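You operate a simulated robot arm through the tools that you are given. There is no shell and no other tool.

The job below is to be done with a simulated two-armed robot. You get a single attempt, and the scene is never put back.

Task
Flush the blue loop till its meter runs clear, then close it again.
Fine: watch the meter; its knob ends on Off, fill and drain levers shut; other knobs, dials and hose stay. Where these are worked on the way, their far stop is far enough and under half their travel is too little: drain lever.

It is judged by the outcome, as a careful person would: the job done as asked, and still so three seconds after it is handed in. It fails if anything else is knocked over, pushed out of place, dropped, spilled or broken.

Robot
Two 7-joint arms with fingered hands on one trunk that stands fixed in place. Base frame: the origin is at the foot of the trunk, x ahead of it, y to its left, z up. Lengths are in m, angles in degrees, forces in N, time in s.
The left shoulder is at [0.047, 0.092, 1.034], the right one opposite. With the tool pointing down near the work surface each hand reaches from about 0.1 to 0.5 m from the base axis, measured 20 degrees to its own side. Payload 2.1 kg a hand.
Tool frame (each hand has its own): the origin (TCP) lies between the finger pads and is the grasp point; the fingertips stand 0.02 m ahead of it; z points along the fingers, y is the line along which they close. The gripper opens to 0.068 m. The gripper's body begins 0.023 m behind the TCP. The gripper is a hand of 5 fingers: y runs from the thumb to the fingers, the wrist lies at [-0.01, -0.079, -0.131] in the tool frame.
Orientation is that of the tool frame in the base frame, as a unit quaternion [x, y, z, w]. With the fingers straight down and the wrist toward the robot, the tool's x, y and z point along [0, 1, 0], [1, 0, 0] and [0, 0, -1] of the base frame.

Tools
- The arms move only by the tool drive_tool. It takes "left_targets", "right_targets" or both (then of equal length, played together; a hand with none holds still); each is a list of rows, each a list of 6 numbers: the shift along the base's x, y, z in units of 500 mm (1.0 is 500 mm), then the turn, a rotation vector about the base's x, y, z in units of 60 degrees (1.0 is 60 degrees). In form: [[tx, ty, tz, wx, wy, wz], ...]. A call has 1 to 20 rows; each row is the pose to reach, as a shift and turn from the pose commanded when the call began. A call with a number of a shift or a turn outside -1 to 1 is refused whole. A row lasts 0.2 s, in which the tool goes at most 0.05 m and 8.6 degrees; a call with a longer step from one row to the next is refused whole. Where a pose cannot be reached the arm comes as near as it can. A force on the tool above 60 N (or 10 N above the force at the start of the call, whichever is more), or a blocked arm, ends the call early, and 0.2 s more pass. In this call time passes only in rows, and 0.2 s behind the last. The reply holds the time, the measured pose of the TCP, the force on the tool along the base axes, the opening and the grip force, in the units named above and with some noise, with the torque about the TCP (base axes, N m) and any sound that the robot's microphone picked up.
- Cameras (640 x 400 px; columns grow to the right, rows downward): "scene" is now at [0.138, 0.0276, 1.2101]; the picture's right is [0.28, -0.96, 0.00], its down [-0.35, -0.10, -0.93] and it looks along [0.90, 0.26, -0.36] (base axes); focal length 214 px, centre (320, 200). "left" rides on the left gripper at [-0.054, -0.058, -0.072] in its tool frame; the picture's right is [-0.57, -0.39, 0.73], its down [0.73, -0.64, 0.23] and it looks along [0.38, 0.66, 0.65] (tool axes); focal length 226 px, centre (320, 200). "right" rides on the right gripper at [0.054, -0.058, -0.072] in its tool frame; the picture's right is [-0.57, 0.39, -0.73], its down [-0.73, -0.64, 0.23] and it looks along [-0.38, 0.66, 0.65] (tool axes); focal length 226 px, centre (320, 200). There is no depth. A picture from a camera that has moved, and an enlarged one, comes with that camera's place and axes in the base frame and with its lens.
- snapshot(camera): a new picture of that camera. No time passes.
- move_column(by): slides the trunk up (or, below 0, down) by that many m; the arms and the scene camera ride with it, the base frame stays. It gives what a move gives, with no picture.
- curl_fingers(index, middle, ring, little, thumb_bend, thumb_turn, hand): sets how far each is bent, from 0 (flat) to 1 (curled in); at 0.3 the hand is open as for a grip, at 0.7 the pads meet at the TCP. One left out holds its place. A second passes; each finger stops where it meets its share of the squeeze, and holds until it gets a number again. It is the only way to open and close the hand. It gives what a move gives, with no picture; readings hold the bend of each and the force on index, middle, ring, little, thumb and palm. thumb_turn goes from beside the hand (0) to across from the fingers (1), as for a grip.
- aim_head(pan, tilt): turns the head with the scene camera to pan (to the left, within 86 degrees either way) and tilt (down, from -29 to 69), counted from straight ahead of the robot. It gives what a move gives.
- close_up(camera, box): a new picture of the part [left, top, right, bottom] of that camera's present view, enlarged. No time passes.
- hand_in(): hands the job in; it is judged then, once.

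Nothing tells you positions but the pictures and the camera data. Unless the task says otherwise, let go and move clear before handing in.

The tools are called after ">>>" as a command line: name --argument value ..., lists and objects as JSON in quotes. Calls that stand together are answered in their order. drive_tool: Moves the arms, as the interface text tells. Its arguments: {"type":"object","properties":{"left_targets":{"type":"array","items":{"type":"array","items":{"type":"number"}}},"right_targets":{"type":"array","items":{"type":"array","items":{"type":"number"}}}},"required":[]} The other tools are called the same way: move_column (by) slides the trunk up or down; curl_fingers (index, middle, ring, little, thumb_bend, thumb_turn, hand) moves the fingers one by one; aim_head (pan, tilt) turns the head that bears the scene camera; snapshot (camera) takes a picture; close_up (camera, box) takes an enlarged picture of a part of a camera's view; hand_in () hands the job in.

At the start:

```text
t: 0.0
left_tcp_pos: [0.316, 0.2685, 1.1116]
left_tool_rot: [0.707, 0.708, 0.0, -0.001]
left_ft_force: [0.0, 0.0, 0.5]
left_wrist_torque: [-0.02, 0.06, 0.0]
left_opening: 0.0678
left_finger_force: 0.1
left_shape: jaw
left_bend: [0.3, 0.3, 0.3, 0.3, 0.3, 0.98]
left_finger forces: [0.0, 0.0, 0.0, 0.0, 0.0, 0.0]
right_tcp_pos: [0.3218, 0.0177, 1.1771]
right_tool_rot: [0.707, 0.707, 0.0, 0.0]
right_ft_force: [0.2, -0.5, 0.4]
right_wrist_torque: [0.01, -0.01, 0.05]
right_opening: 0.0676
right_finger_force: 0.1
right_shape: jaw
right_bend: [0.3, 0.3, 0.3, 0.3, 0.3, 0.98]
right_finger forces: [0.1, 0.0, 0.0, 0.0, 0.1, 0.1]
trunk travel left (down, up): [-0.275, 0.629]
head pan, tilt: [16.1, 21.2]
```

scene: 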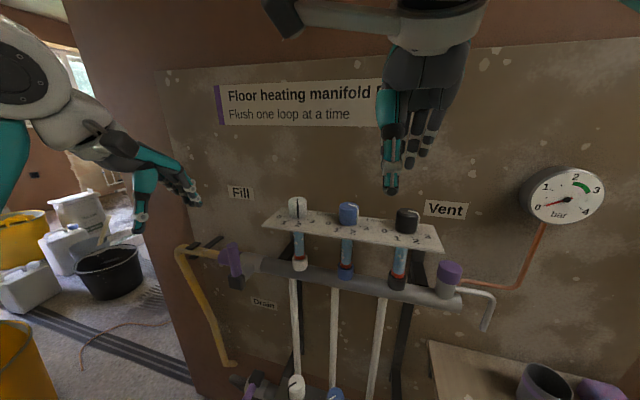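
right: 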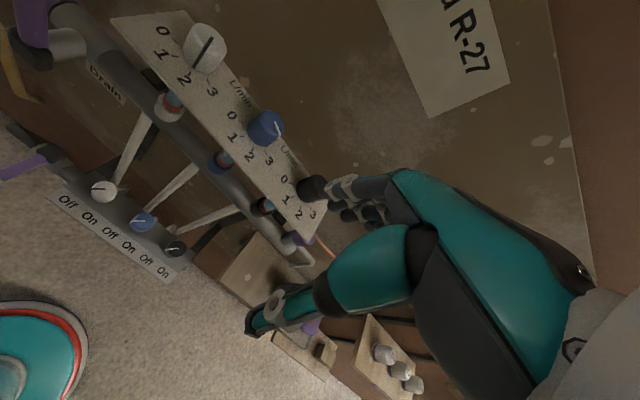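
left: 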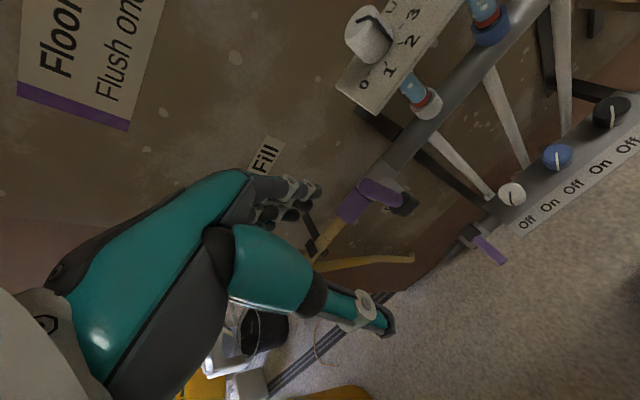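

I see a heating manifold on a wall: upper flow meters with knobs (white, blue, black) marked 0-3 L/min, lower Off/On knobs, a purple fill lever on the upper bar and a purple drain lever on the lower bar. I'll look around more before moving.

>>> close_up --camera "scene" --box '[160, 180, 480, 380]'

>>> close_up --camera "right" --box '[0, 0, 350, 290]'

>>> close_up --camera "left" --box '[240, 0, 640, 300]'

>>> aim_head --pan 5 --tilt 50

```text
2.00 times, centred on (320, 280) of scene
camera zoom: at [0.138, 0.0276, 1.2101], right [0.28, -0.96, 0.0], down [-0.35, -0.1, -0.93], along [0.9, 0.26, -0.36], focal length 429 px, centre (320, 40)
```

zoom: 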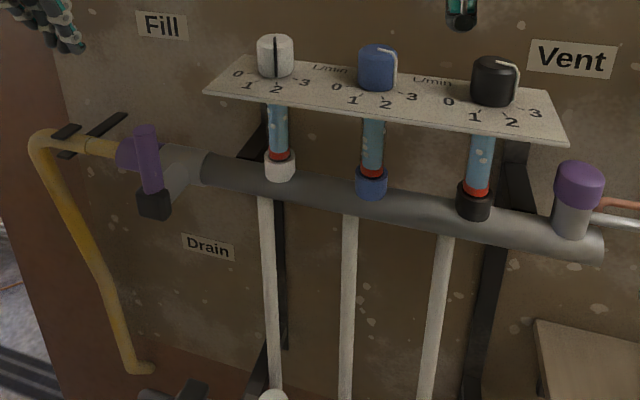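

```text
1.38 times, centred on (175, 145) of right
camera zoom: at [0.2644, 0.0736, 1.2486], right [0.39, -0.57, 0.73], down [-0.64, -0.73, -0.23], along [0.66, -0.38, -0.65], focal length 312 px, centre (520, 276)
```

zoom: 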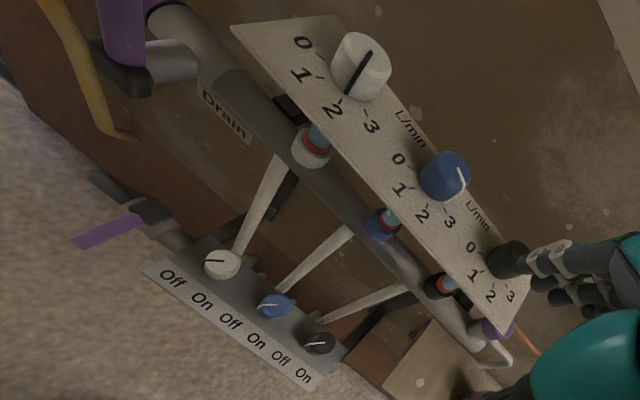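

```text
1.33 times, centred on (440, 150) of left
camera zoom: at [0.2586, 0.2127, 1.1819], right [-0.39, -0.57, -0.73], down [-0.64, 0.73, -0.23], along [0.66, 0.38, -0.65], focal length 301 px, centre (160, 267)
```

zoom: 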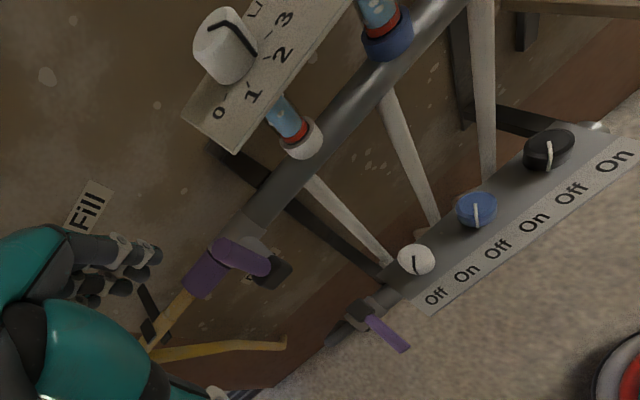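

```text
t: 0.9
left_tcp_pos: [0.3159, 0.2675, 1.1103]
left_tool_rot: [0.707, 0.708, 0.001, -0.001]
left_ft_force: [0.5, -0.5, 0.5]
left_wrist_torque: [-0.01, 0.0, 0.02]
left_opening: 0.0678
left_finger_force: 0.0
left_shape: jaw
left_bend: [0.3, 0.3, 0.3, 0.3, 0.3, 0.98]
left_finger forces: [0.1, 0.0, 0.1, 0.1, 0.1, 0.1]
right_tcp_pos: [0.3211, 0.0184, 1.1764]
right_tool_rot: [0.708, 0.706, 0.001, -0.001]
right_ft_force: [-0.1, 0.8, -0.5]
right_wrist_torque: [0.01, -0.01, 0.01]
right_opening: 0.0676
right_finger_force: 0.1
right_shape: jaw
right_bend: [0.3, 0.3, 0.3, 0.3, 0.3, 0.98]
right_finger forces: [0.0, 0.0, 0.0, 0.0, 0.0, 0.0]
trunk travel left (down, up): [-0.275, 0.629]
head pan, tilt: [5.0, 50.0]
```

>>> snapshot --camera "scene"

>>> close_up --camera "scene" --box '[160, 150, 480, 350]'

```text
taken
camera scene: at [0.1255, 0.0086, 1.1666], right [0.09, -1.0, 0.0], down [-0.76, -0.07, -0.64], along [0.64, 0.06, -0.77], focal length 214 px, centre (320, 200)
```

scene: 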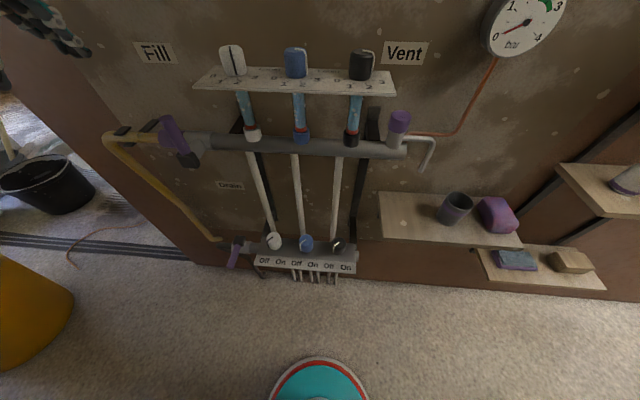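

```text
2.00 times, centred on (320, 250) of scene
camera zoom: at [0.1255, 0.0086, 1.1666], right [0.09, -1.0, 0.0], down [-0.76, -0.07, -0.64], along [0.64, 0.06, -0.77], focal length 429 px, centre (320, 100)
```

zoom: 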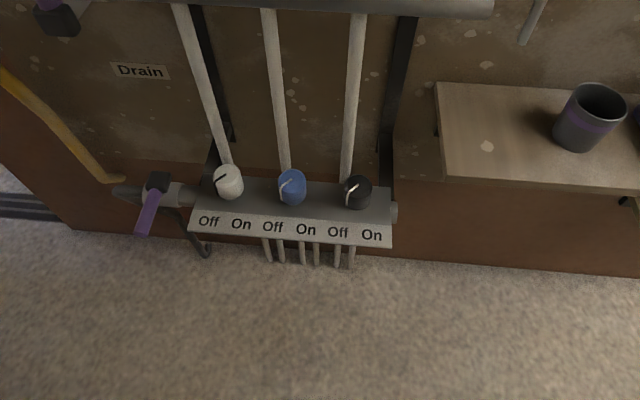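

The fill lever hub is about (0.39, 0.26, 0.93) with the lever pointing up. The drain hub is about (0.40, 0.27, 0.625) with its lever pointing at the robot, and the blue Off/On knob is about (0.41, 0.075, 0.64). I'll lower the right hand with good clearance for a close look at the knob, and back the left hand away.

>>> drive_tool --right_targets '[[-0.1, 0, 0, 0, 0, 0], [-0.1, 0.02, -0.09, 0, 0, 0], [-0.1, 0.04, -0.18, 0, 0, 0], [-0.1, 0.06, -0.27, 0, 0, 0], [-0.1, 0.08, -0.36, 0, 0, 0], [-0.1, 0.08, -0.45, 0, 0, 0], [-0.1, 0.08, -0.54, 0, 0, 0], [-0.1, 0.08, -0.63, 0, 0, 0], [-0.1, 0.08, -0.72, 0, 0, 0], [-0.1, 0.08, -0.78, 0, 0, 0]]'

```text
t: 3.1
left_tcp_pos: [0.3172, 0.2684, 1.1098]
left_tool_rot: [0.706, 0.708, -0.001, 0.0]
left_ft_force: [0.4, 0.1, 0.1]
left_wrist_torque: [0.01, 0.0, -0.02]
left_opening: 0.0678
left_finger_force: 0.2
left_shape: jaw
left_bend: [0.3, 0.3, 0.3, 0.3, 0.3, 0.98]
left_finger forces: [0.0, 0.2, 0.0, 0.0, 0.0, 0.0]
right_tcp_pos: [0.2731, 0.0587, 0.7861]
right_tool_rot: [0.708, 0.706, 0.0, 0.0]
right_ft_force: [0.3, -0.4, 0.4]
right_wrist_torque: [0.0, 0.01, 0.08]
right_opening: 0.0681
right_finger_force: 0.1
right_shape: jaw
right_bend: [0.3, 0.3, 0.3, 0.3, 0.3, 0.98]
right_finger forces: [0.0, 0.0, 0.0, 0.1, 0.0, 0.0]
trunk travel left (down, up): [-0.275, 0.629]
head pan, tilt: [5.0, 50.0]
```

>>> snapshot --camera "right"

>>> snapshot --camera "scene"

```text
taken
camera right: at [0.215, 0.1144, 0.8581], right [0.39, -0.57, 0.73], down [-0.64, -0.73, -0.23], along [0.66, -0.38, -0.65], focal length 226 px, centre (320, 200)
```

right: 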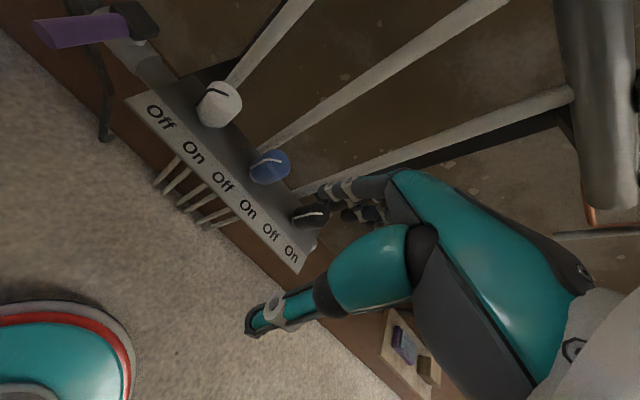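

```text
taken
camera scene: at [0.1255, 0.0085, 1.1665], right [0.09, -1.0, 0.0], down [-0.76, -0.07, -0.64], along [0.64, 0.06, -0.77], focal length 214 px, centre (320, 200)
```

scene: 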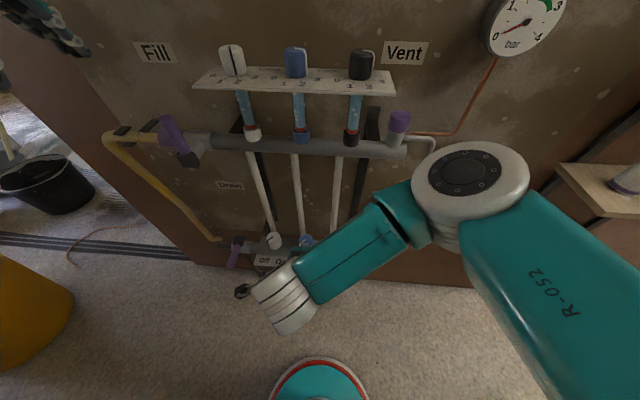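

>>> close_up --camera "right" --box '[20, 0, 340, 280]'

>>> close_up --camera "right" --box '[180, 60, 340, 260]'

>>> close_up --camera "scene" --box '[180, 30, 420, 170]'

```text
1.43 times, centred on (180, 140) of right
camera zoom: at [0.215, 0.1144, 0.8581], right [0.39, -0.57, 0.73], down [-0.64, -0.73, -0.23], along [0.66, -0.38, -0.65], focal length 323 px, centre (520, 286)
```

zoom: 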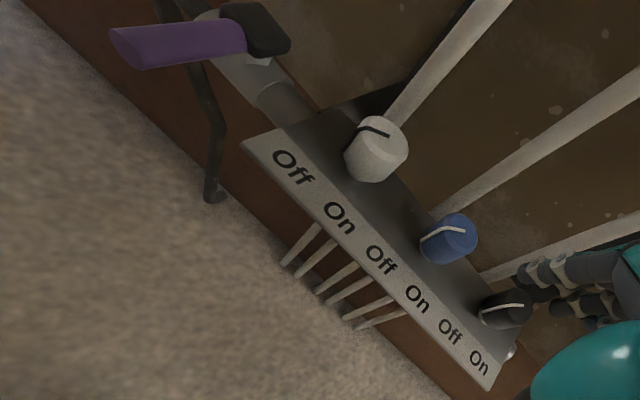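

```text
2.00 times, centred on (260, 160) of right
camera zoom: at [0.215, 0.1144, 0.8581], right [0.39, -0.57, 0.73], down [-0.64, -0.73, -0.23], along [0.66, -0.38, -0.65], focal length 452 px, centre (440, 280)
```

zoom: 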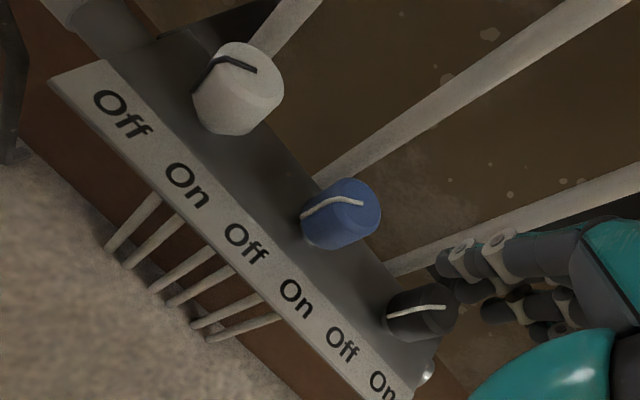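

```text
2.67 times, centred on (300, 100) of scene
camera zoom: at [0.1255, 0.0085, 1.1665], right [0.09, -1.0, 0.0], down [-0.76, -0.07, -0.64], along [0.64, 0.06, -0.77], focal length 572 px, centre (373, 467)
```

zoom: 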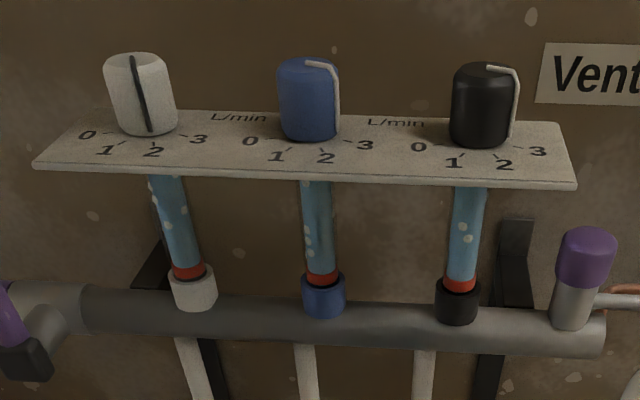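

All three Off/On knobs look set to Off, with pointers front-left, so the blue one must turn counter-clockwise seen from above to reach On. Next I'll bring the left hand down, clear of everything, to inspect the drain valve.

>>> drive_tool --left_targets '[[-0.08, 0, 0, 0, 0, 0], [-0.13, 0, -0.07, 0, 0, 0], [-0.13, 0, -0.16, 0, 0, 0], [-0.13, 0, -0.25, 0, 0, 0], [-0.13, -0.01, -0.34, 0, 0, 0], [-0.13, -0.02, -0.43, 0, 0, 0], [-0.13, -0.03, -0.52, 0, 0, 0], [-0.13, -0.03, -0.6, 0, 0, 0], [-0.13, -0.03, -0.66, 0, 0, 0]]' --right_targets '[[0, -0.05, 0, 0, 0, 0], [0, -0.1, 0, 0, 0, 0], [0, -0.1, 0, 0, 0, 0], [0, -0.1, 0, 0, 0, 0], [0, -0.1, 0, 0, 0, 0], [0, -0.1, 0, 0, 0, 0], [0, -0.1, 0, 0, 0, 0], [0, -0.1, 0, 0, 0, 0], [0, -0.1, 0, 0, 0, 0]]'

>>> snapshot --camera "left"

>>> close_up --camera "right" --box '[120, 60, 340, 260]'

>>> snapshot --camera "scene"

```text
t: 5.1
left_tcp_pos: [0.251, 0.2516, 0.7792]
left_tool_rot: [0.707, 0.708, -0.001, 0.001]
left_ft_force: [-0.1, -0.4, 0.0]
left_wrist_torque: [-0.03, 0.02, -0.04]
left_opening: 0.0676
left_finger_force: 0.0
left_shape: jaw
left_bend: [0.3, 0.3, 0.3, 0.3, 0.3, 0.98]
left_finger forces: [0.0, 0.0, 0.1, 0.0, 0.1, 0.0]
left hand out of reach, approached as far as the arm can: row 6, 7
right_tcp_pos: [0.2715, 0.0078, 0.787]
right_tool_rot: [0.708, 0.707, 0.0, 0.0]
right_ft_force: [-0.8, -0.2, -0.2]
right_wrist_torque: [-0.02, 0.0, -0.01]
right_opening: 0.0679
right_finger_force: 0.0
right_shape: jaw
right_bend: [0.3, 0.3, 0.3, 0.3, 0.3, 0.98]
right_finger forces: [0.1, 0.1, 0.1, 0.1, 0.0, 0.0]
trunk travel left (down, up): [-0.275, 0.629]
head pan, tilt: [5.0, 50.0]
```

```text
taken
camera left: at [0.1933, 0.1972, 0.8513], right [-0.39, -0.57, -0.73], down [-0.64, 0.73, -0.23], along [0.66, 0.38, -0.65], focal length 226 px, centre (320, 200)
```

left: 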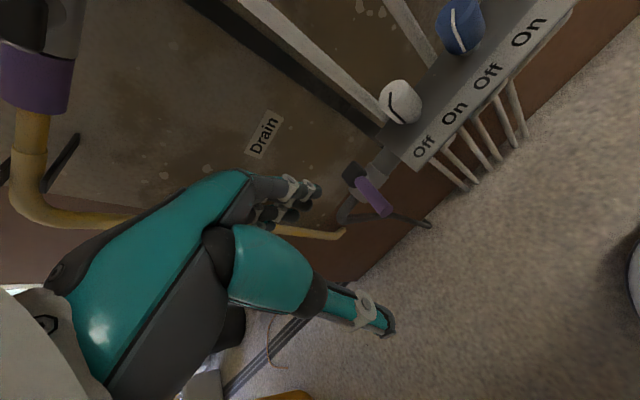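

```text
2.00 times, centred on (230, 160) of right
camera zoom: at [0.2142, 0.0636, 0.8586], right [0.39, -0.57, 0.73], down [-0.64, -0.73, -0.23], along [0.66, -0.38, -0.65], focal length 452 px, centre (500, 280)
```

zoom: 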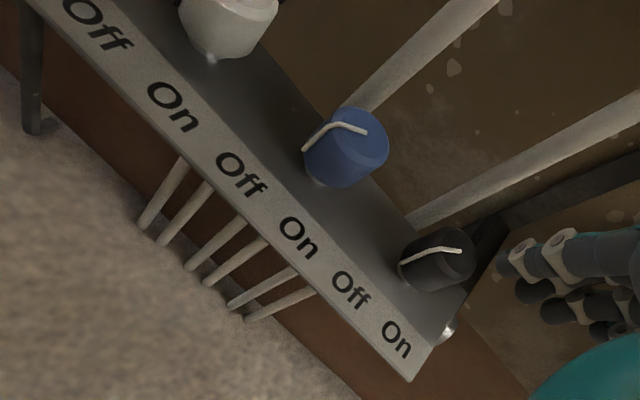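

```text
taken
camera scene: at [0.1254, 0.0085, 1.1665], right [0.09, -1.0, 0.0], down [-0.76, -0.07, -0.64], along [0.64, 0.06, -0.77], focal length 214 px, centre (320, 200)
```

scene: 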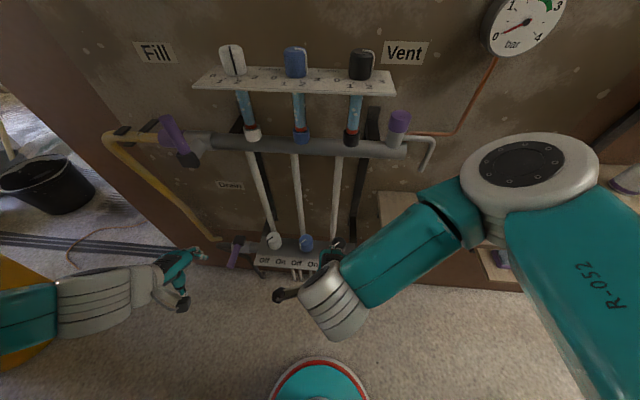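

>>> close_up --camera "left" --box '[300, 120, 460, 260]'

>>> close_up --camera "scene" --box '[90, 90, 270, 290]'

>>> close_up --camera "scene" --box '[200, 215, 360, 285]'

```text
2.86 times, centred on (380, 190) of left
camera zoom: at [0.1933, 0.1972, 0.8513], right [-0.39, -0.57, -0.73], down [-0.64, 0.73, -0.23], along [0.66, 0.38, -0.65], focal length 646 px, centre (149, 229)
```

zoom: 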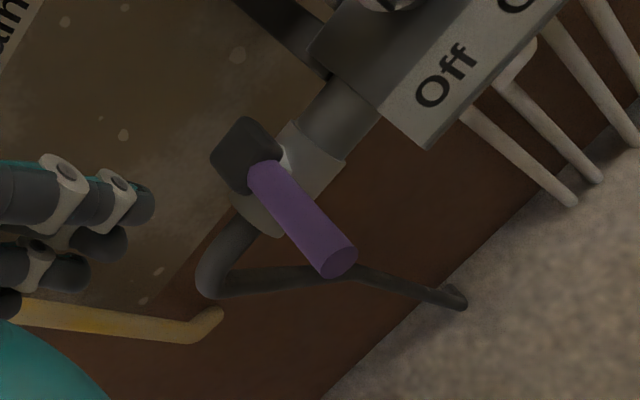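

```text
2.00 times, centred on (180, 190) of scene
camera zoom: at [0.1254, 0.0085, 1.1665], right [0.09, -1.0, 0.0], down [-0.76, -0.07, -0.64], along [0.64, 0.06, -0.77], focal length 429 px, centre (600, 220)
```

zoom: 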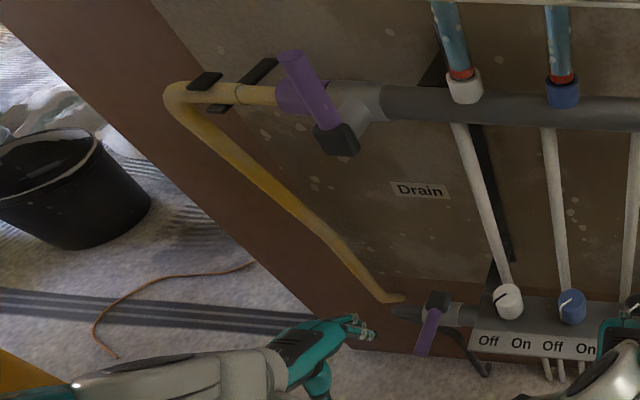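

```text
4.00 times, centred on (280, 250) of scene
camera zoom: at [0.1254, 0.0085, 1.1665], right [0.09, -1.0, 0.0], down [-0.76, -0.07, -0.64], along [0.64, 0.06, -0.77], focal length 858 px, centre (480, 0)
```

zoom: 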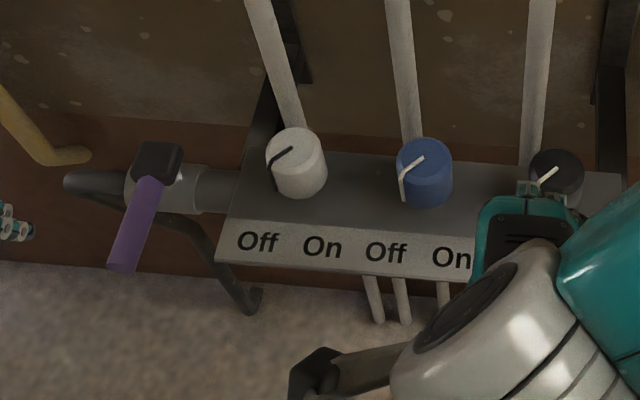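

The drain lever sits on a vertical-axis hub, and a white loop pipe stands close behind the blue knob. I'll grip the knob with thumb, index and middle from the front at a tilt so the fingers clear that pipe, so first I curl ring and little away and rotate the right hand well in front of the manifold.

>>> curl_fingers --hand "right" --ring 1 --little 1

>>> drive_tool --left_targets '[[0, 0.05, 0, 0, 0, 0], [0, 0.1, 0, 0, 0, 0], [0, 0.15, 0, 0, 0, 0], [0, 0.15, 0, 0, 0, 0], [0, 0.15, 0, 0, 0, 0], [0, 0.15, 0, 0, 0, 0], [0, 0.15, 0, 0, 0, 0], [0, 0.15, 0, 0, 0, 0], [0, 0.15, 0, 0, 0, 0], [0, 0.15, 0, 0, 0, 0], [0, 0.15, 0, 0, 0, 0]]' --right_targets '[[0, 0.0, 0, -0.0685, -0.0395, 0.0849], [0, 0.02, 0, -0.137, -0.079, 0.17], [0, 0.04, 0, -0.2056, -0.1186, 0.2547], [0, 0.06, 0, -0.274, -0.158, 0.3396], [0, 0.08, 0, -0.3427, -0.1977, 0.4245], [0, 0.1, 0, -0.411, -0.237, 0.5095], [0, 0.12, 0, -0.48, -0.277, 0.594], [0, 0.14, 0, -0.548, -0.316, 0.679], [0, 0.16, 0, -0.617, -0.356, 0.764], [0, 0.18, 0, -0.685, -0.395, 0.849], [0, 0.19, 0, -0.754, -0.435, 0.934]]'

>>> snapshot --camera "right"

>>> snapshot --camera "scene"

```text
t: 6.1
left_tcp_pos: [0.2523, 0.2523, 0.7806]
left_tool_rot: [0.706, 0.708, 0.0, 0.0]
left_ft_force: [0.3, -0.3, 0.3]
left_wrist_torque: [-0.03, -0.01, 0.02]
left_opening: 0.0681
left_finger_force: 0.1
left_shape: jaw
left_bend: [0.3, 0.3, 0.3, 0.3, 0.3, 0.98]
left_finger forces: [0.1, 0.1, 0.0, 0.0, 0.0, 0.1]
right_tcp_pos: [0.2709, 0.0081, 0.787]
right_tool_rot: [0.708, 0.707, 0.0, 0.0]
right_ft_force: [0.6, 0.6, -0.3]
right_wrist_torque: [0.01, -0.01, -0.02]
right_opening: 0.0621
right_finger_force: 0.1
right_shape: fingers
right_bend: [0.3, 0.3, 1.0, 1.0, 0.3, 0.98]
right_finger forces: [0.0, 0.1, 0.0, 0.1, 0.0, 0.0]
trunk travel left (down, up): [-0.275, 0.629]
head pan, tilt: [5.0, 50.0]
```

```text
t: 8.5
left_tcp_pos: [0.2511, 0.3284, 0.7791]
left_tool_rot: [0.707, 0.707, 0.001, 0.0]
left_ft_force: [0.0, 0.4, 1.1]
left_wrist_torque: [-0.02, -0.02, 0.02]
left_opening: 0.0677
left_finger_force: 0.1
left_shape: jaw
left_bend: [0.3, 0.3, 0.3, 0.3, 0.3, 0.98]
left_finger forces: [0.1, 0.1, 0.0, 0.0, 0.0, 0.0]
right_tcp_pos: [0.2706, 0.103, 0.7868]
right_tool_rot: [0.234, 0.875, -0.11, 0.409]
right_ft_force: [-0.7, 0.3, -1.1]
right_wrist_torque: [0.0, 0.02, 0.01]
right_opening: 0.0623
right_finger_force: 0.0
right_shape: fingers
right_bend: [0.3, 0.3, 1.0, 1.0, 0.3, 0.98]
right_finger forces: [0.0, 0.1, 0.0, 0.1, 0.0, 0.0]
trunk travel left (down, up): [-0.275, 0.629]
head pan, tilt: [5.0, 50.0]
```

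```text
taken
camera right: at [0.1649, 0.0986, 0.7912], right [0.03, 0.43, 0.9], down [0.24, -0.88, 0.41], along [0.97, 0.21, -0.13], focal length 226 px, centre (320, 200)
```

right: 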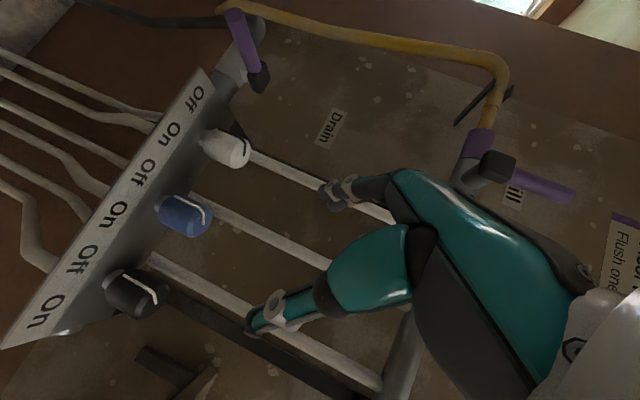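

```text
taken
camera scene: at [0.1254, 0.0086, 1.1665], right [0.09, -1.0, 0.0], down [-0.76, -0.07, -0.64], along [0.64, 0.06, -0.77], focal length 214 px, centre (320, 200)
```

scene: 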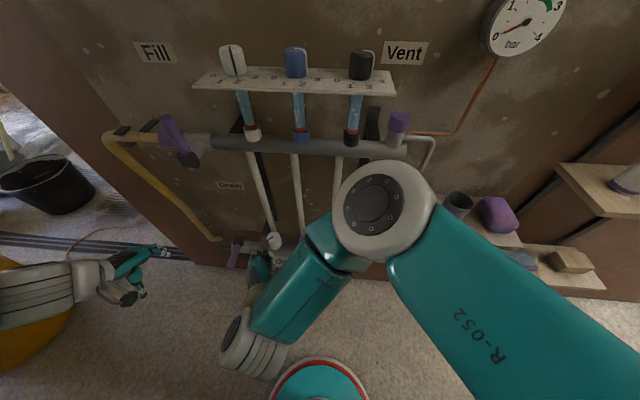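

>>> close_up --camera "right" --box '[60, 120, 300, 320]'

>>> close_up --camera "right" --box '[400, 0, 640, 220]'

>>> close_up --camera "right" --box '[180, 0, 340, 140]'

```text
2.00 times, centred on (180, 220) of right
camera zoom: at [0.1649, 0.0986, 0.7912], right [0.03, 0.43, 0.9], down [0.24, -0.88, 0.41], along [0.97, 0.21, -0.13], focal length 452 px, centre (600, 160)
```

zoom: 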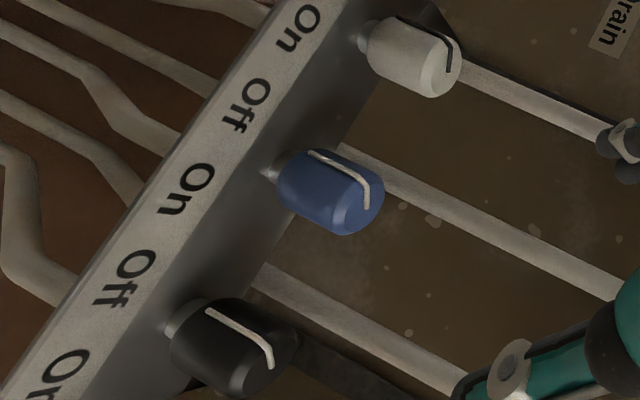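

```text
1.82 times, centred on (520, 110) of right
camera zoom: at [0.1649, 0.0986, 0.7912], right [0.03, 0.43, 0.9], down [0.24, -0.88, 0.41], along [0.97, 0.21, -0.13], focal length 411 px, centre (-44, 364)
```

zoom: 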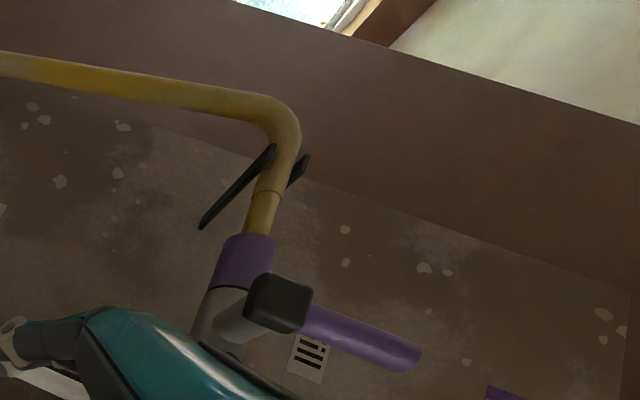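

```text
2.86 times, centred on (260, 70) of right
camera zoom: at [0.1649, 0.0986, 0.7912], right [0.03, 0.43, 0.9], down [0.24, -0.88, 0.41], along [0.97, 0.21, -0.13], focal length 646 px, centre (491, 571)
```

zoom: 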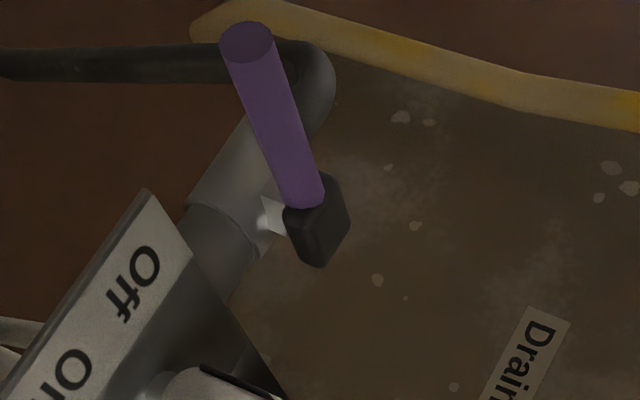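

The blue knob's centre is at about (0.405, 0.072, 0.633) and it is about 4 cm across. I'm approaching to a point 7 cm short of it along the tool axis, then checking alignment.

>>> drive_tool --right_targets '[[0.044, -0.002, -0.055, 0, 0, 0], [0.088, -0.004, -0.11, 0, 0, 0], [0.132, -0.006, -0.164, 0, 0, 0], [0.176, -0.008, -0.218, 0, 0, 0]]'

>>> snapshot --camera "right"

>>> close_up --camera "scene" --box '[200, 205, 360, 305]'

```text
t: 9.5
left_tcp_pos: [0.2506, 0.3277, 0.7807]
left_tool_rot: [0.707, 0.707, 0.0, 0.0]
left_ft_force: [-0.7, -0.4, 0.0]
left_wrist_torque: [0.01, -0.03, 0.03]
left_opening: 0.0681
left_finger_force: 0.0
left_shape: jaw
left_bend: [0.3, 0.3, 0.3, 0.3, 0.3, 0.98]
left_finger forces: [0.0, 0.1, 0.0, 0.0, 0.0, 0.1]
right_tcp_pos: [0.3625, 0.0997, 0.6871]
right_tool_rot: [0.236, 0.876, -0.113, 0.405]
right_ft_force: [0.9, 0.0, -0.1]
right_wrist_torque: [0.01, 0.0, -0.01]
right_opening: 0.062
right_finger_force: 0.1
right_shape: fingers
right_bend: [0.3, 0.3, 1.0, 1.0, 0.3, 0.98]
right_finger forces: [0.0, 0.0, 0.0, 0.0, 0.0, 0.0]
right hand out of reach, approached as far as the arm can: row 4
trunk travel left (down, up): [-0.275, 0.629]
head pan, tilt: [5.0, 50.0]
```

```text
taken
camera right: at [0.2561, 0.0958, 0.6918], right [0.03, 0.44, 0.9], down [0.24, -0.88, 0.42], along [0.97, 0.2, -0.13], focal length 226 px, centre (320, 200)
```

right: 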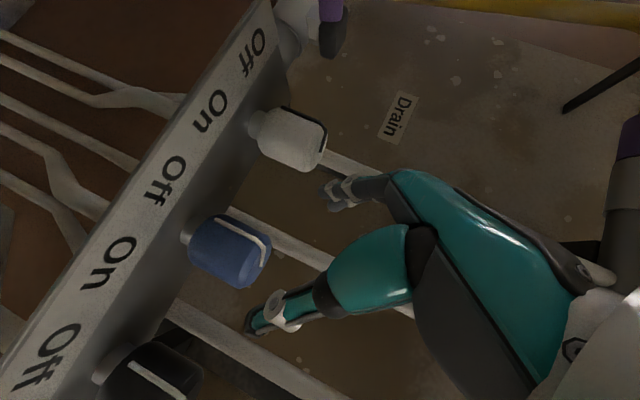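

```text
4.00 times, centred on (280, 255) of scene
camera zoom: at [0.1254, 0.0086, 1.1665], right [0.09, -1.0, 0.0], down [-0.76, -0.07, -0.64], along [0.64, 0.06, -0.77], focal length 858 px, centre (480, -20)
```

zoom: 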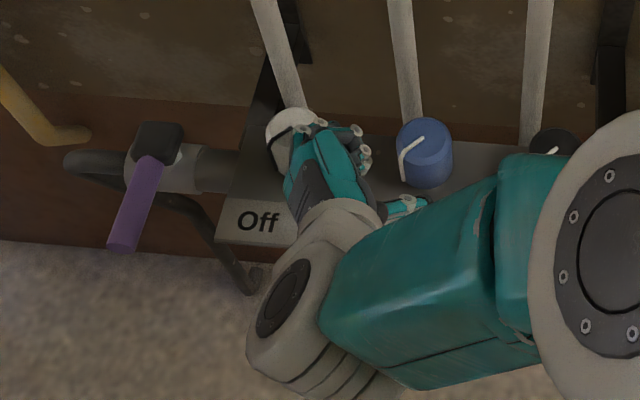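

The hand is at its lower reach limit, so I'll back it off and up, then lower the trunk 0.2 m so both arms reach the low manifold comfortably.

>>> drive_tool --right_targets '[[-0.06, 0, 0.06, 0, 0, 0], [-0.12, 0, 0.13, 0, 0, 0], [-0.16, 0, 0.21, 0, 0, 0], [-0.18, 0, 0.29, 0, 0, 0], [-0.18, 0, 0.34, 0, 0, 0]]' --left_targets '[[0, 0, 0.08, 0, 0, 0], [0, 0, 0.16, 0, 0, 0], [0, 0, 0.24, 0, 0, 0], [0, 0, 0.3, 0, 0, 0], [0, 0, 0.36, 0, 0, 0]]'

>>> move_column --by -0.2

>>> aim_head --pan 5 --tilt 40

>>> snapshot --camera "scene"

>>> snapshot --camera "right"

```text
t: 10.7
left_tcp_pos: [0.2512, 0.3239, 0.9497]
left_tool_rot: [0.715, 0.699, -0.005, 0.012]
left_ft_force: [-0.4, 0.3, 0.4]
left_wrist_torque: [0.0, 0.03, 0.0]
left_opening: 0.0678
left_finger_force: 0.0
left_shape: jaw
left_bend: [0.3, 0.3, 0.3, 0.3, 0.3, 0.98]
left_finger forces: [0.1, 0.1, 0.0, 0.0, 0.0, 0.1]
left hand out of reach, approached as far as the arm can: row 4, 5
right_tcp_pos: [0.2717, 0.1022, 0.8574]
right_tool_rot: [0.234, 0.875, -0.11, 0.409]
right_ft_force: [0.4, -0.7, -0.6]
right_wrist_torque: [-0.01, -0.01, 0.04]
right_opening: 0.0624
right_finger_force: 0.1
right_shape: fingers
right_bend: [0.3, 0.3, 1.0, 1.0, 0.3, 0.98]
right_finger forces: [0.0, 0.0, 0.1, 0.1, 0.0, 0.1]
trunk travel left (down, up): [-0.275, 0.629]
head pan, tilt: [5.0, 50.0]
```

```text
t: 12.9
left_tcp_pos: [0.2684, 0.3235, 0.7175]
left_tool_rot: [0.712, 0.699, -0.059, -0.039]
left_ft_force: [0.1, 0.4, 0.8]
left_wrist_torque: [0.03, 0.02, 0.0]
left_opening: 0.0679
left_finger_force: 0.1
left_shape: jaw
left_bend: [0.3, 0.3, 0.3, 0.3, 0.3, 0.98]
left_finger forces: [0.0, 0.0, 0.0, 0.0, 0.0, 0.0]
right_tcp_pos: [0.2728, 0.0993, 0.6575]
right_tool_rot: [0.235, 0.876, -0.11, 0.407]
right_ft_force: [-0.2, -0.1, -0.2]
right_wrist_torque: [-0.02, 0.0, 0.02]
right_opening: 0.0623
right_finger_force: 0.1
right_shape: fingers
right_bend: [0.3, 0.3, 1.0, 1.0, 0.3, 0.98]
right_finger forces: [0.1, 0.1, 0.0, 0.0, 0.0, 0.0]
trunk travel left (down, up): [-0.075, 0.829]
head pan, tilt: [5.0, 50.0]
```

```text
t: 13.6
left_tcp_pos: [0.2699, 0.3226, 0.7169]
left_tool_rot: [0.712, 0.699, -0.059, -0.04]
left_ft_force: [0.4, -0.4, 0.3]
left_wrist_torque: [0.01, 0.02, 0.01]
left_opening: 0.0679
left_finger_force: 0.1
left_shape: jaw
left_bend: [0.3, 0.3, 0.3, 0.3, 0.3, 0.98]
left_finger forces: [0.0, 0.0, 0.0, 0.0, 0.1, 0.0]
right_tcp_pos: [0.2729, 0.0998, 0.6568]
right_tool_rot: [0.236, 0.875, -0.109, 0.408]
right_ft_force: [0.3, 0.0, 0.2]
right_wrist_torque: [0.02, -0.02, 0.04]
right_opening: 0.062
right_finger_force: 0.1
right_shape: fingers
right_bend: [0.3, 0.3, 1.0, 1.0, 0.3, 0.98]
right_finger forces: [0.0, 0.0, 0.0, 0.0, 0.0, 0.0]
trunk travel left (down, up): [-0.075, 0.829]
head pan, tilt: [5.0, 40.0]
```

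```text
taken
camera scene: at [0.178, 0.0093, 0.9768], right [0.09, -1.0, 0.0], down [-0.64, -0.06, -0.77], along [0.76, 0.07, -0.64], focal length 214 px, centre (320, 200)
```

scene: 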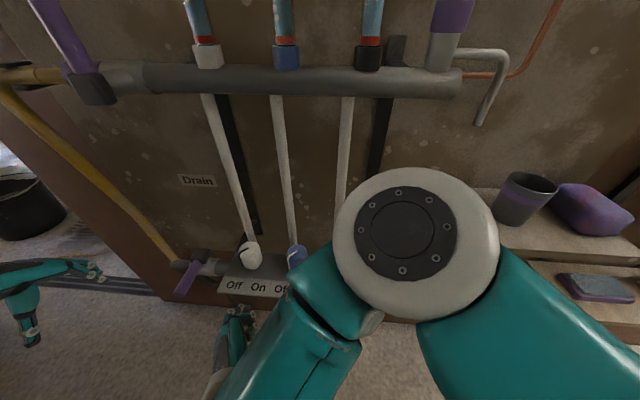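

```text
taken
camera right: at [0.1663, 0.0955, 0.6609], right [0.03, 0.43, 0.9], down [0.24, -0.88, 0.41], along [0.97, 0.21, -0.13], focal length 226 px, centre (320, 200)
```

right: 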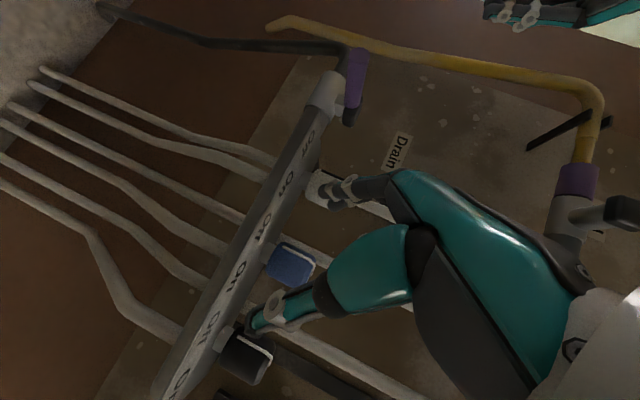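

The blue knob is confirmed at about (0.405, 0.072, 0.632). Moving to the pre-grasp now that reach is fine.

>>> drive_tool --right_targets '[[0.02, 0, 0.05, 0, 0, 0], [0.07, 0, 0.08, 0, 0, 0], [0.12, -0.002, 0.06, 0, 0, 0], [0.172, -0.002, 0.04, 0, 0, 0]]'

>>> snapshot --camera "right"

>>> close_up --camera "scene" --box '[200, 205, 360, 305]'

```text
t: 14.6
left_tcp_pos: [0.2684, 0.3247, 0.7176]
left_tool_rot: [0.712, 0.699, -0.059, -0.04]
left_ft_force: [0.3, -0.5, 0.2]
left_wrist_torque: [-0.01, -0.03, 0.0]
left_opening: 0.0676
left_finger_force: 0.0
left_shape: jaw
left_bend: [0.3, 0.3, 0.3, 0.3, 0.3, 0.98]
left_finger forces: [0.0, 0.0, 0.1, 0.0, 0.0, 0.1]
right_tcp_pos: [0.357, 0.0983, 0.6759]
right_tool_rot: [0.235, 0.875, -0.109, 0.409]
right_ft_force: [-0.3, -0.6, -0.1]
right_wrist_torque: [0.02, -0.03, 0.01]
right_opening: 0.0624
right_finger_force: 0.1
right_shape: fingers
right_bend: [0.3, 0.3, 1.0, 1.0, 0.3, 0.98]
right_finger forces: [0.0, 0.1, 0.0, 0.0, 0.0, 0.0]
trunk travel left (down, up): [-0.075, 0.829]
head pan, tilt: [5.0, 40.0]
```

```text
taken
camera right: at [0.2523, 0.0947, 0.6804], right [0.03, 0.43, 0.9], down [0.24, -0.88, 0.41], along [0.97, 0.21, -0.13], focal length 226 px, centre (320, 200)
```

right: 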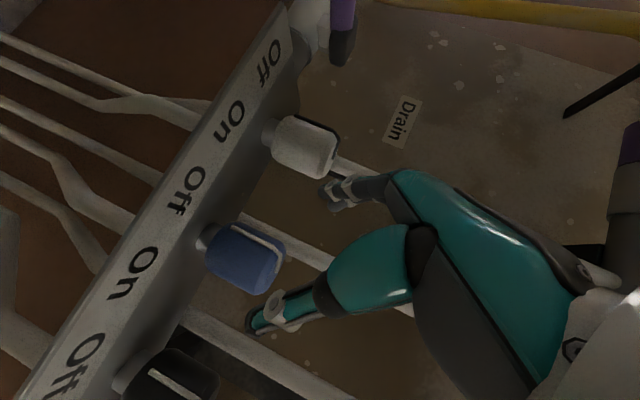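

```text
4.00 times, centred on (280, 255) of scene
camera zoom: at [0.178, 0.0093, 0.9769], right [0.09, -1.0, 0.0], down [-0.64, -0.06, -0.77], along [0.76, 0.07, -0.64], focal length 858 px, centre (480, -20)
```

zoom: 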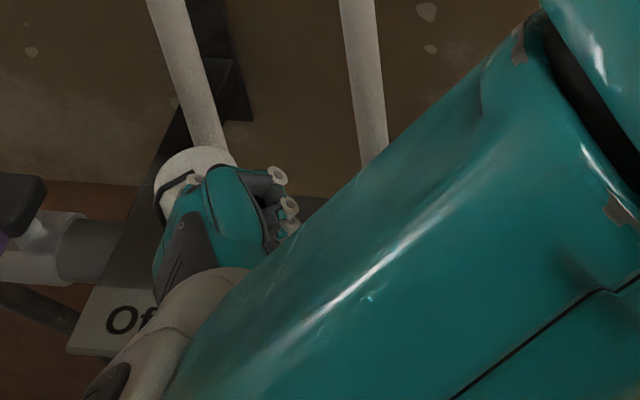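

The knob is centred along the tool axis, so I'll advance 6 cm to straddle it.

>>> drive_tool --right_targets '[[0.0265, -0.0153, -0.0257, 0, 0, 0], [0.053, -0.0306, -0.0515, 0, 0, 0], [0.082, -0.0475, -0.078, 0, 0, 0]]'

>>> snapshot --camera "right"

```text
t: 15.4
left_tcp_pos: [0.2706, 0.3231, 0.7178]
left_tool_rot: [0.712, 0.699, -0.059, -0.04]
left_ft_force: [0.6, 0.7, 0.0]
left_wrist_torque: [-0.01, -0.01, -0.01]
left_opening: 0.0677
left_finger_force: 0.0
left_shape: jaw
left_bend: [0.3, 0.3, 0.3, 0.3, 0.3, 0.98]
left_finger forces: [0.0, 0.0, 0.1, 0.0, 0.0, 0.0]
right_tcp_pos: [0.4006, 0.0741, 0.6366]
right_tool_rot: [0.235, 0.876, -0.108, 0.407]
right_ft_force: [0.6, -0.1, -0.3]
right_wrist_torque: [-0.01, 0.01, 0.03]
right_opening: 0.0622
right_finger_force: 0.0
right_shape: fingers
right_bend: [0.3, 0.3, 1.0, 1.0, 0.3, 0.98]
right_finger forces: [0.1, 0.1, 0.0, 0.1, 0.0, 0.0]
trunk travel left (down, up): [-0.075, 0.829]
head pan, tilt: [5.0, 40.0]
```

```text
taken
camera right: at [0.293, 0.0702, 0.6419], right [0.03, 0.43, 0.9], down [0.24, -0.88, 0.41], along [0.97, 0.21, -0.13], focal length 226 px, centre (320, 200)
```

right: 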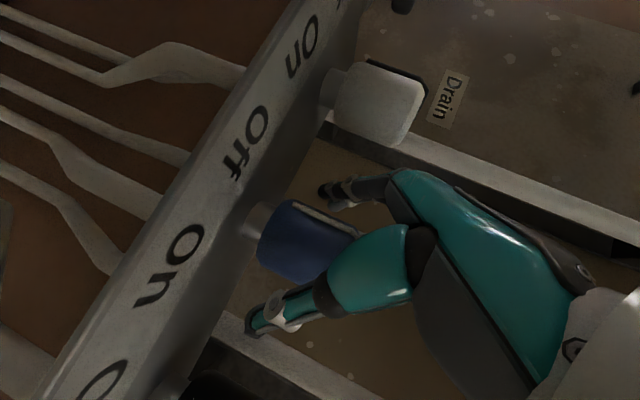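

The knob is between thumb and fingers with no contact force. Closing the grip.

>>> curl_fingers --hand "right" --index 0.6 --middle 0.6 --thumb_bend 0.6

>>> snapshot --camera "right"

```text
t: 16.4
left_tcp_pos: [0.2694, 0.3223, 0.7184]
left_tool_rot: [0.712, 0.699, -0.059, -0.04]
left_ft_force: [-0.1, -0.6, 0.6]
left_wrist_torque: [-0.02, 0.0, 0.02]
left_opening: 0.0678
left_finger_force: 0.1
left_shape: jaw
left_bend: [0.3, 0.3, 0.3, 0.3, 0.3, 0.98]
left_finger forces: [0.1, 0.1, 0.1, 0.0, 0.0, 0.0]
right_tcp_pos: [0.3995, 0.0751, 0.6385]
right_tool_rot: [0.235, 0.875, -0.109, 0.408]
right_ft_force: [4.5, 3.2, 0.2]
right_wrist_torque: [0.02, -0.04, 0.07]
right_opening: 0.0287
right_finger_force: 5.5
right_shape: fingers
right_bend: [0.49, 0.53, 1.0, 1.0, 0.53, 0.98]
right_finger forces: [4.1, 3.5, 0.1, 0.1, 3.1, 0.1]
trunk travel left (down, up): [-0.075, 0.829]
head pan, tilt: [5.0, 40.0]
```

```text
taken
camera right: at [0.293, 0.0705, 0.6419], right [0.03, 0.43, 0.9], down [0.24, -0.88, 0.41], along [0.97, 0.21, -0.13], focal length 226 px, centre (320, 200)
```

right: 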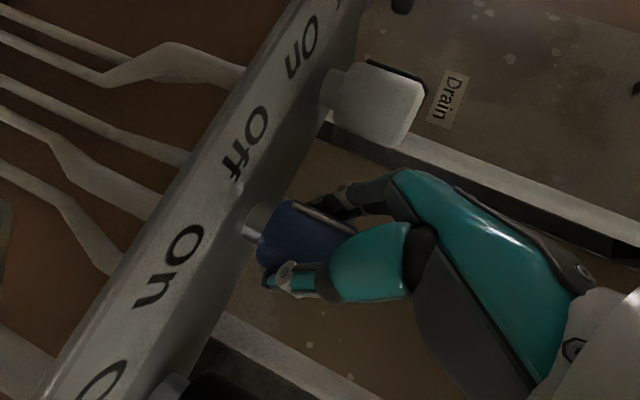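

Gripped with about 4 N per finger. Turning counter-clockwise about the vertical in small steps, watching torque.

>>> drive_tool --right_targets '[[0, 0, 0, 0, 0, 0.1], [0, -0.001, 0, 0, 0, 0.2], [0, -0.002, 0, 0, 0, 0.3], [0, -0.003, 0, 0, 0, 0.4]]'

>>> snapshot --camera "right"

```text
t: 17.4
left_tcp_pos: [0.2699, 0.3234, 0.7166]
left_tool_rot: [0.712, 0.698, -0.059, -0.04]
left_ft_force: [0.6, 0.2, 0.2]
left_wrist_torque: [0.0, 0.02, -0.01]
left_opening: 0.0676
left_finger_force: 0.1
left_shape: jaw
left_bend: [0.3, 0.3, 0.3, 0.3, 0.3, 0.98]
left_finger forces: [0.0, 0.0, 0.0, 0.1, 0.0, 0.0]
right_tcp_pos: [0.3825, 0.0935, 0.6405]
right_tool_rot: [0.067, 0.916, -0.018, 0.394]
right_ft_force: [-4.7, -1.6, -0.6]
right_wrist_torque: [0.0, 0.09, -0.14]
right_opening: 0.0199
right_finger_force: 2.2
right_shape: fingers
right_bend: [0.6, 0.6, 1.0, 1.0, 0.52, 0.94]
right_finger forces: [0.0, 0.1, 0.0, 0.0, 4.5, 0.1]
right hand out of reach, approached as far as the arm can: row 3, 4
trunk travel left (down, up): [-0.075, 0.829]
head pan, tilt: [5.0, 40.0]
```

```text
taken
camera right: at [0.2863, 0.0497, 0.6492], right [-0.08, 0.39, 0.92], down [0.57, -0.73, 0.36], along [0.81, 0.56, -0.16], focal length 226 px, centre (320, 200)
```

right: 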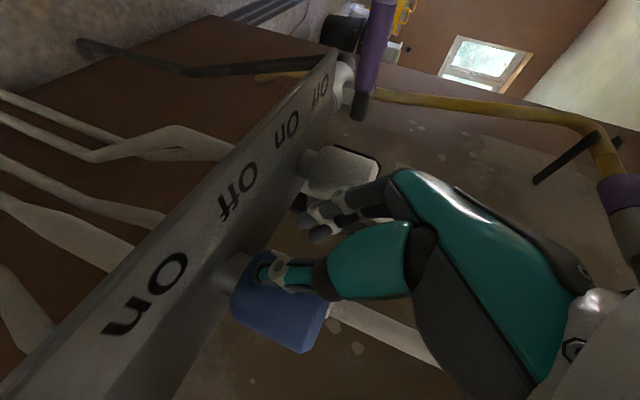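

The wrist ran out of range and the hand slipped off. I'll back straight out toward the robot and reassess which wrist orientation allows the full turn.

>>> drive_tool --right_targets '[[-0.05, 0.0, 0.01, 0, 0, 0], [-0.12, 0, 0.03, 0, 0, 0], [-0.2, 0, 0.05, 0, 0, 0]]'

>>> snapshot --camera "right"

>>> snapshot --camera "scene"

```text
t: 18.2
left_tcp_pos: [0.2693, 0.3237, 0.718]
left_tool_rot: [0.712, 0.699, -0.058, -0.04]
left_ft_force: [-0.2, 1.0, 0.6]
left_wrist_torque: [0.02, -0.01, 0.01]
left_opening: 0.0679
left_finger_force: 0.1
left_shape: jaw
left_bend: [0.3, 0.3, 0.3, 0.3, 0.3, 0.98]
left_finger forces: [0.0, 0.1, 0.0, 0.1, 0.1, 0.0]
right_tcp_pos: [0.2827, 0.0933, 0.6664]
right_tool_rot: [0.068, 0.916, -0.02, 0.395]
right_ft_force: [0.5, -0.6, 0.3]
right_wrist_torque: [-0.02, 0.04, 0.02]
right_opening: 0.0121
right_finger_force: 0.1
right_shape: fingers
right_bend: [0.6, 0.6, 1.0, 1.0, 0.6, 0.98]
right_finger forces: [0.0, 0.0, 0.0, 0.0, 0.1, 0.1]
trunk travel left (down, up): [-0.075, 0.829]
head pan, tilt: [5.0, 40.0]
```

```text
taken
camera right: at [0.1869, 0.0494, 0.6745], right [-0.09, 0.39, 0.92], down [0.57, -0.73, 0.36], along [0.82, 0.56, -0.16], focal length 226 px, centre (320, 200)
```

right: 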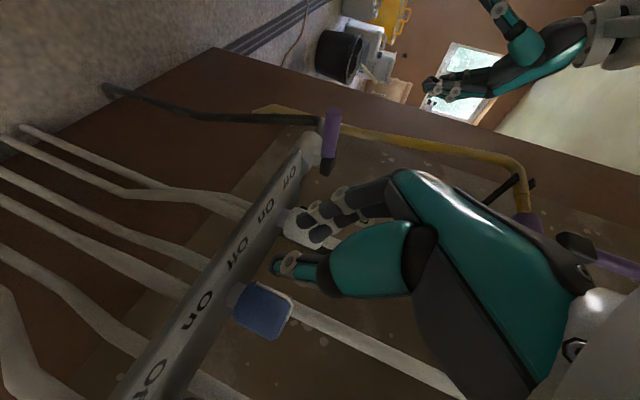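

```text
taken
camera scene: at [0.1782, 0.0092, 0.9769], right [0.09, -1.0, 0.0], down [-0.64, -0.06, -0.77], along [0.76, 0.07, -0.64], focal length 214 px, centre (320, 200)
```

scene: 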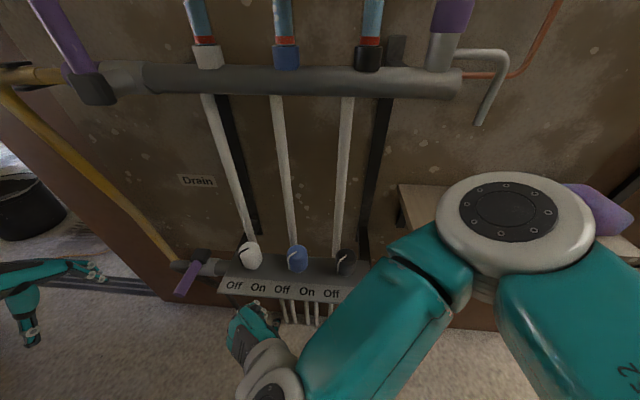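

>>> close_up --camera "scene" --box '[210, 225, 370, 315]'

>>> close_up --camera "right" --box '[200, 180, 360, 380]'

```text
4.00 times, centred on (290, 270) of scene
camera zoom: at [0.1782, 0.0092, 0.9769], right [0.09, -1.0, 0.0], down [-0.64, -0.06, -0.77], along [0.76, 0.07, -0.64], focal length 858 px, centre (440, -80)
```

zoom: 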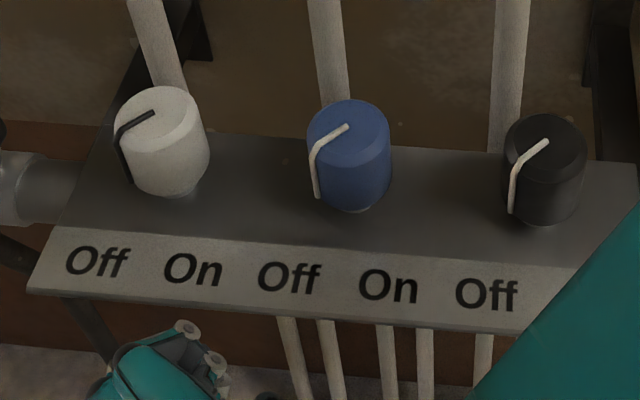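

```text
2.00 times, centred on (280, 280) of right
camera zoom: at [0.1869, 0.0494, 0.6745], right [-0.09, 0.39, 0.92], down [0.57, -0.73, 0.36], along [0.82, 0.56, -0.16], focal length 452 px, centre (400, 40)
```

zoom: 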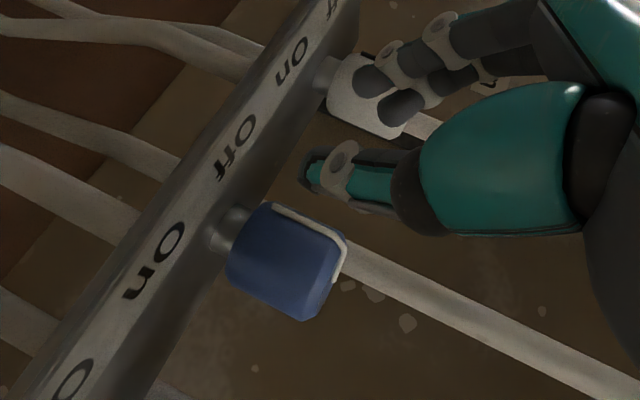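

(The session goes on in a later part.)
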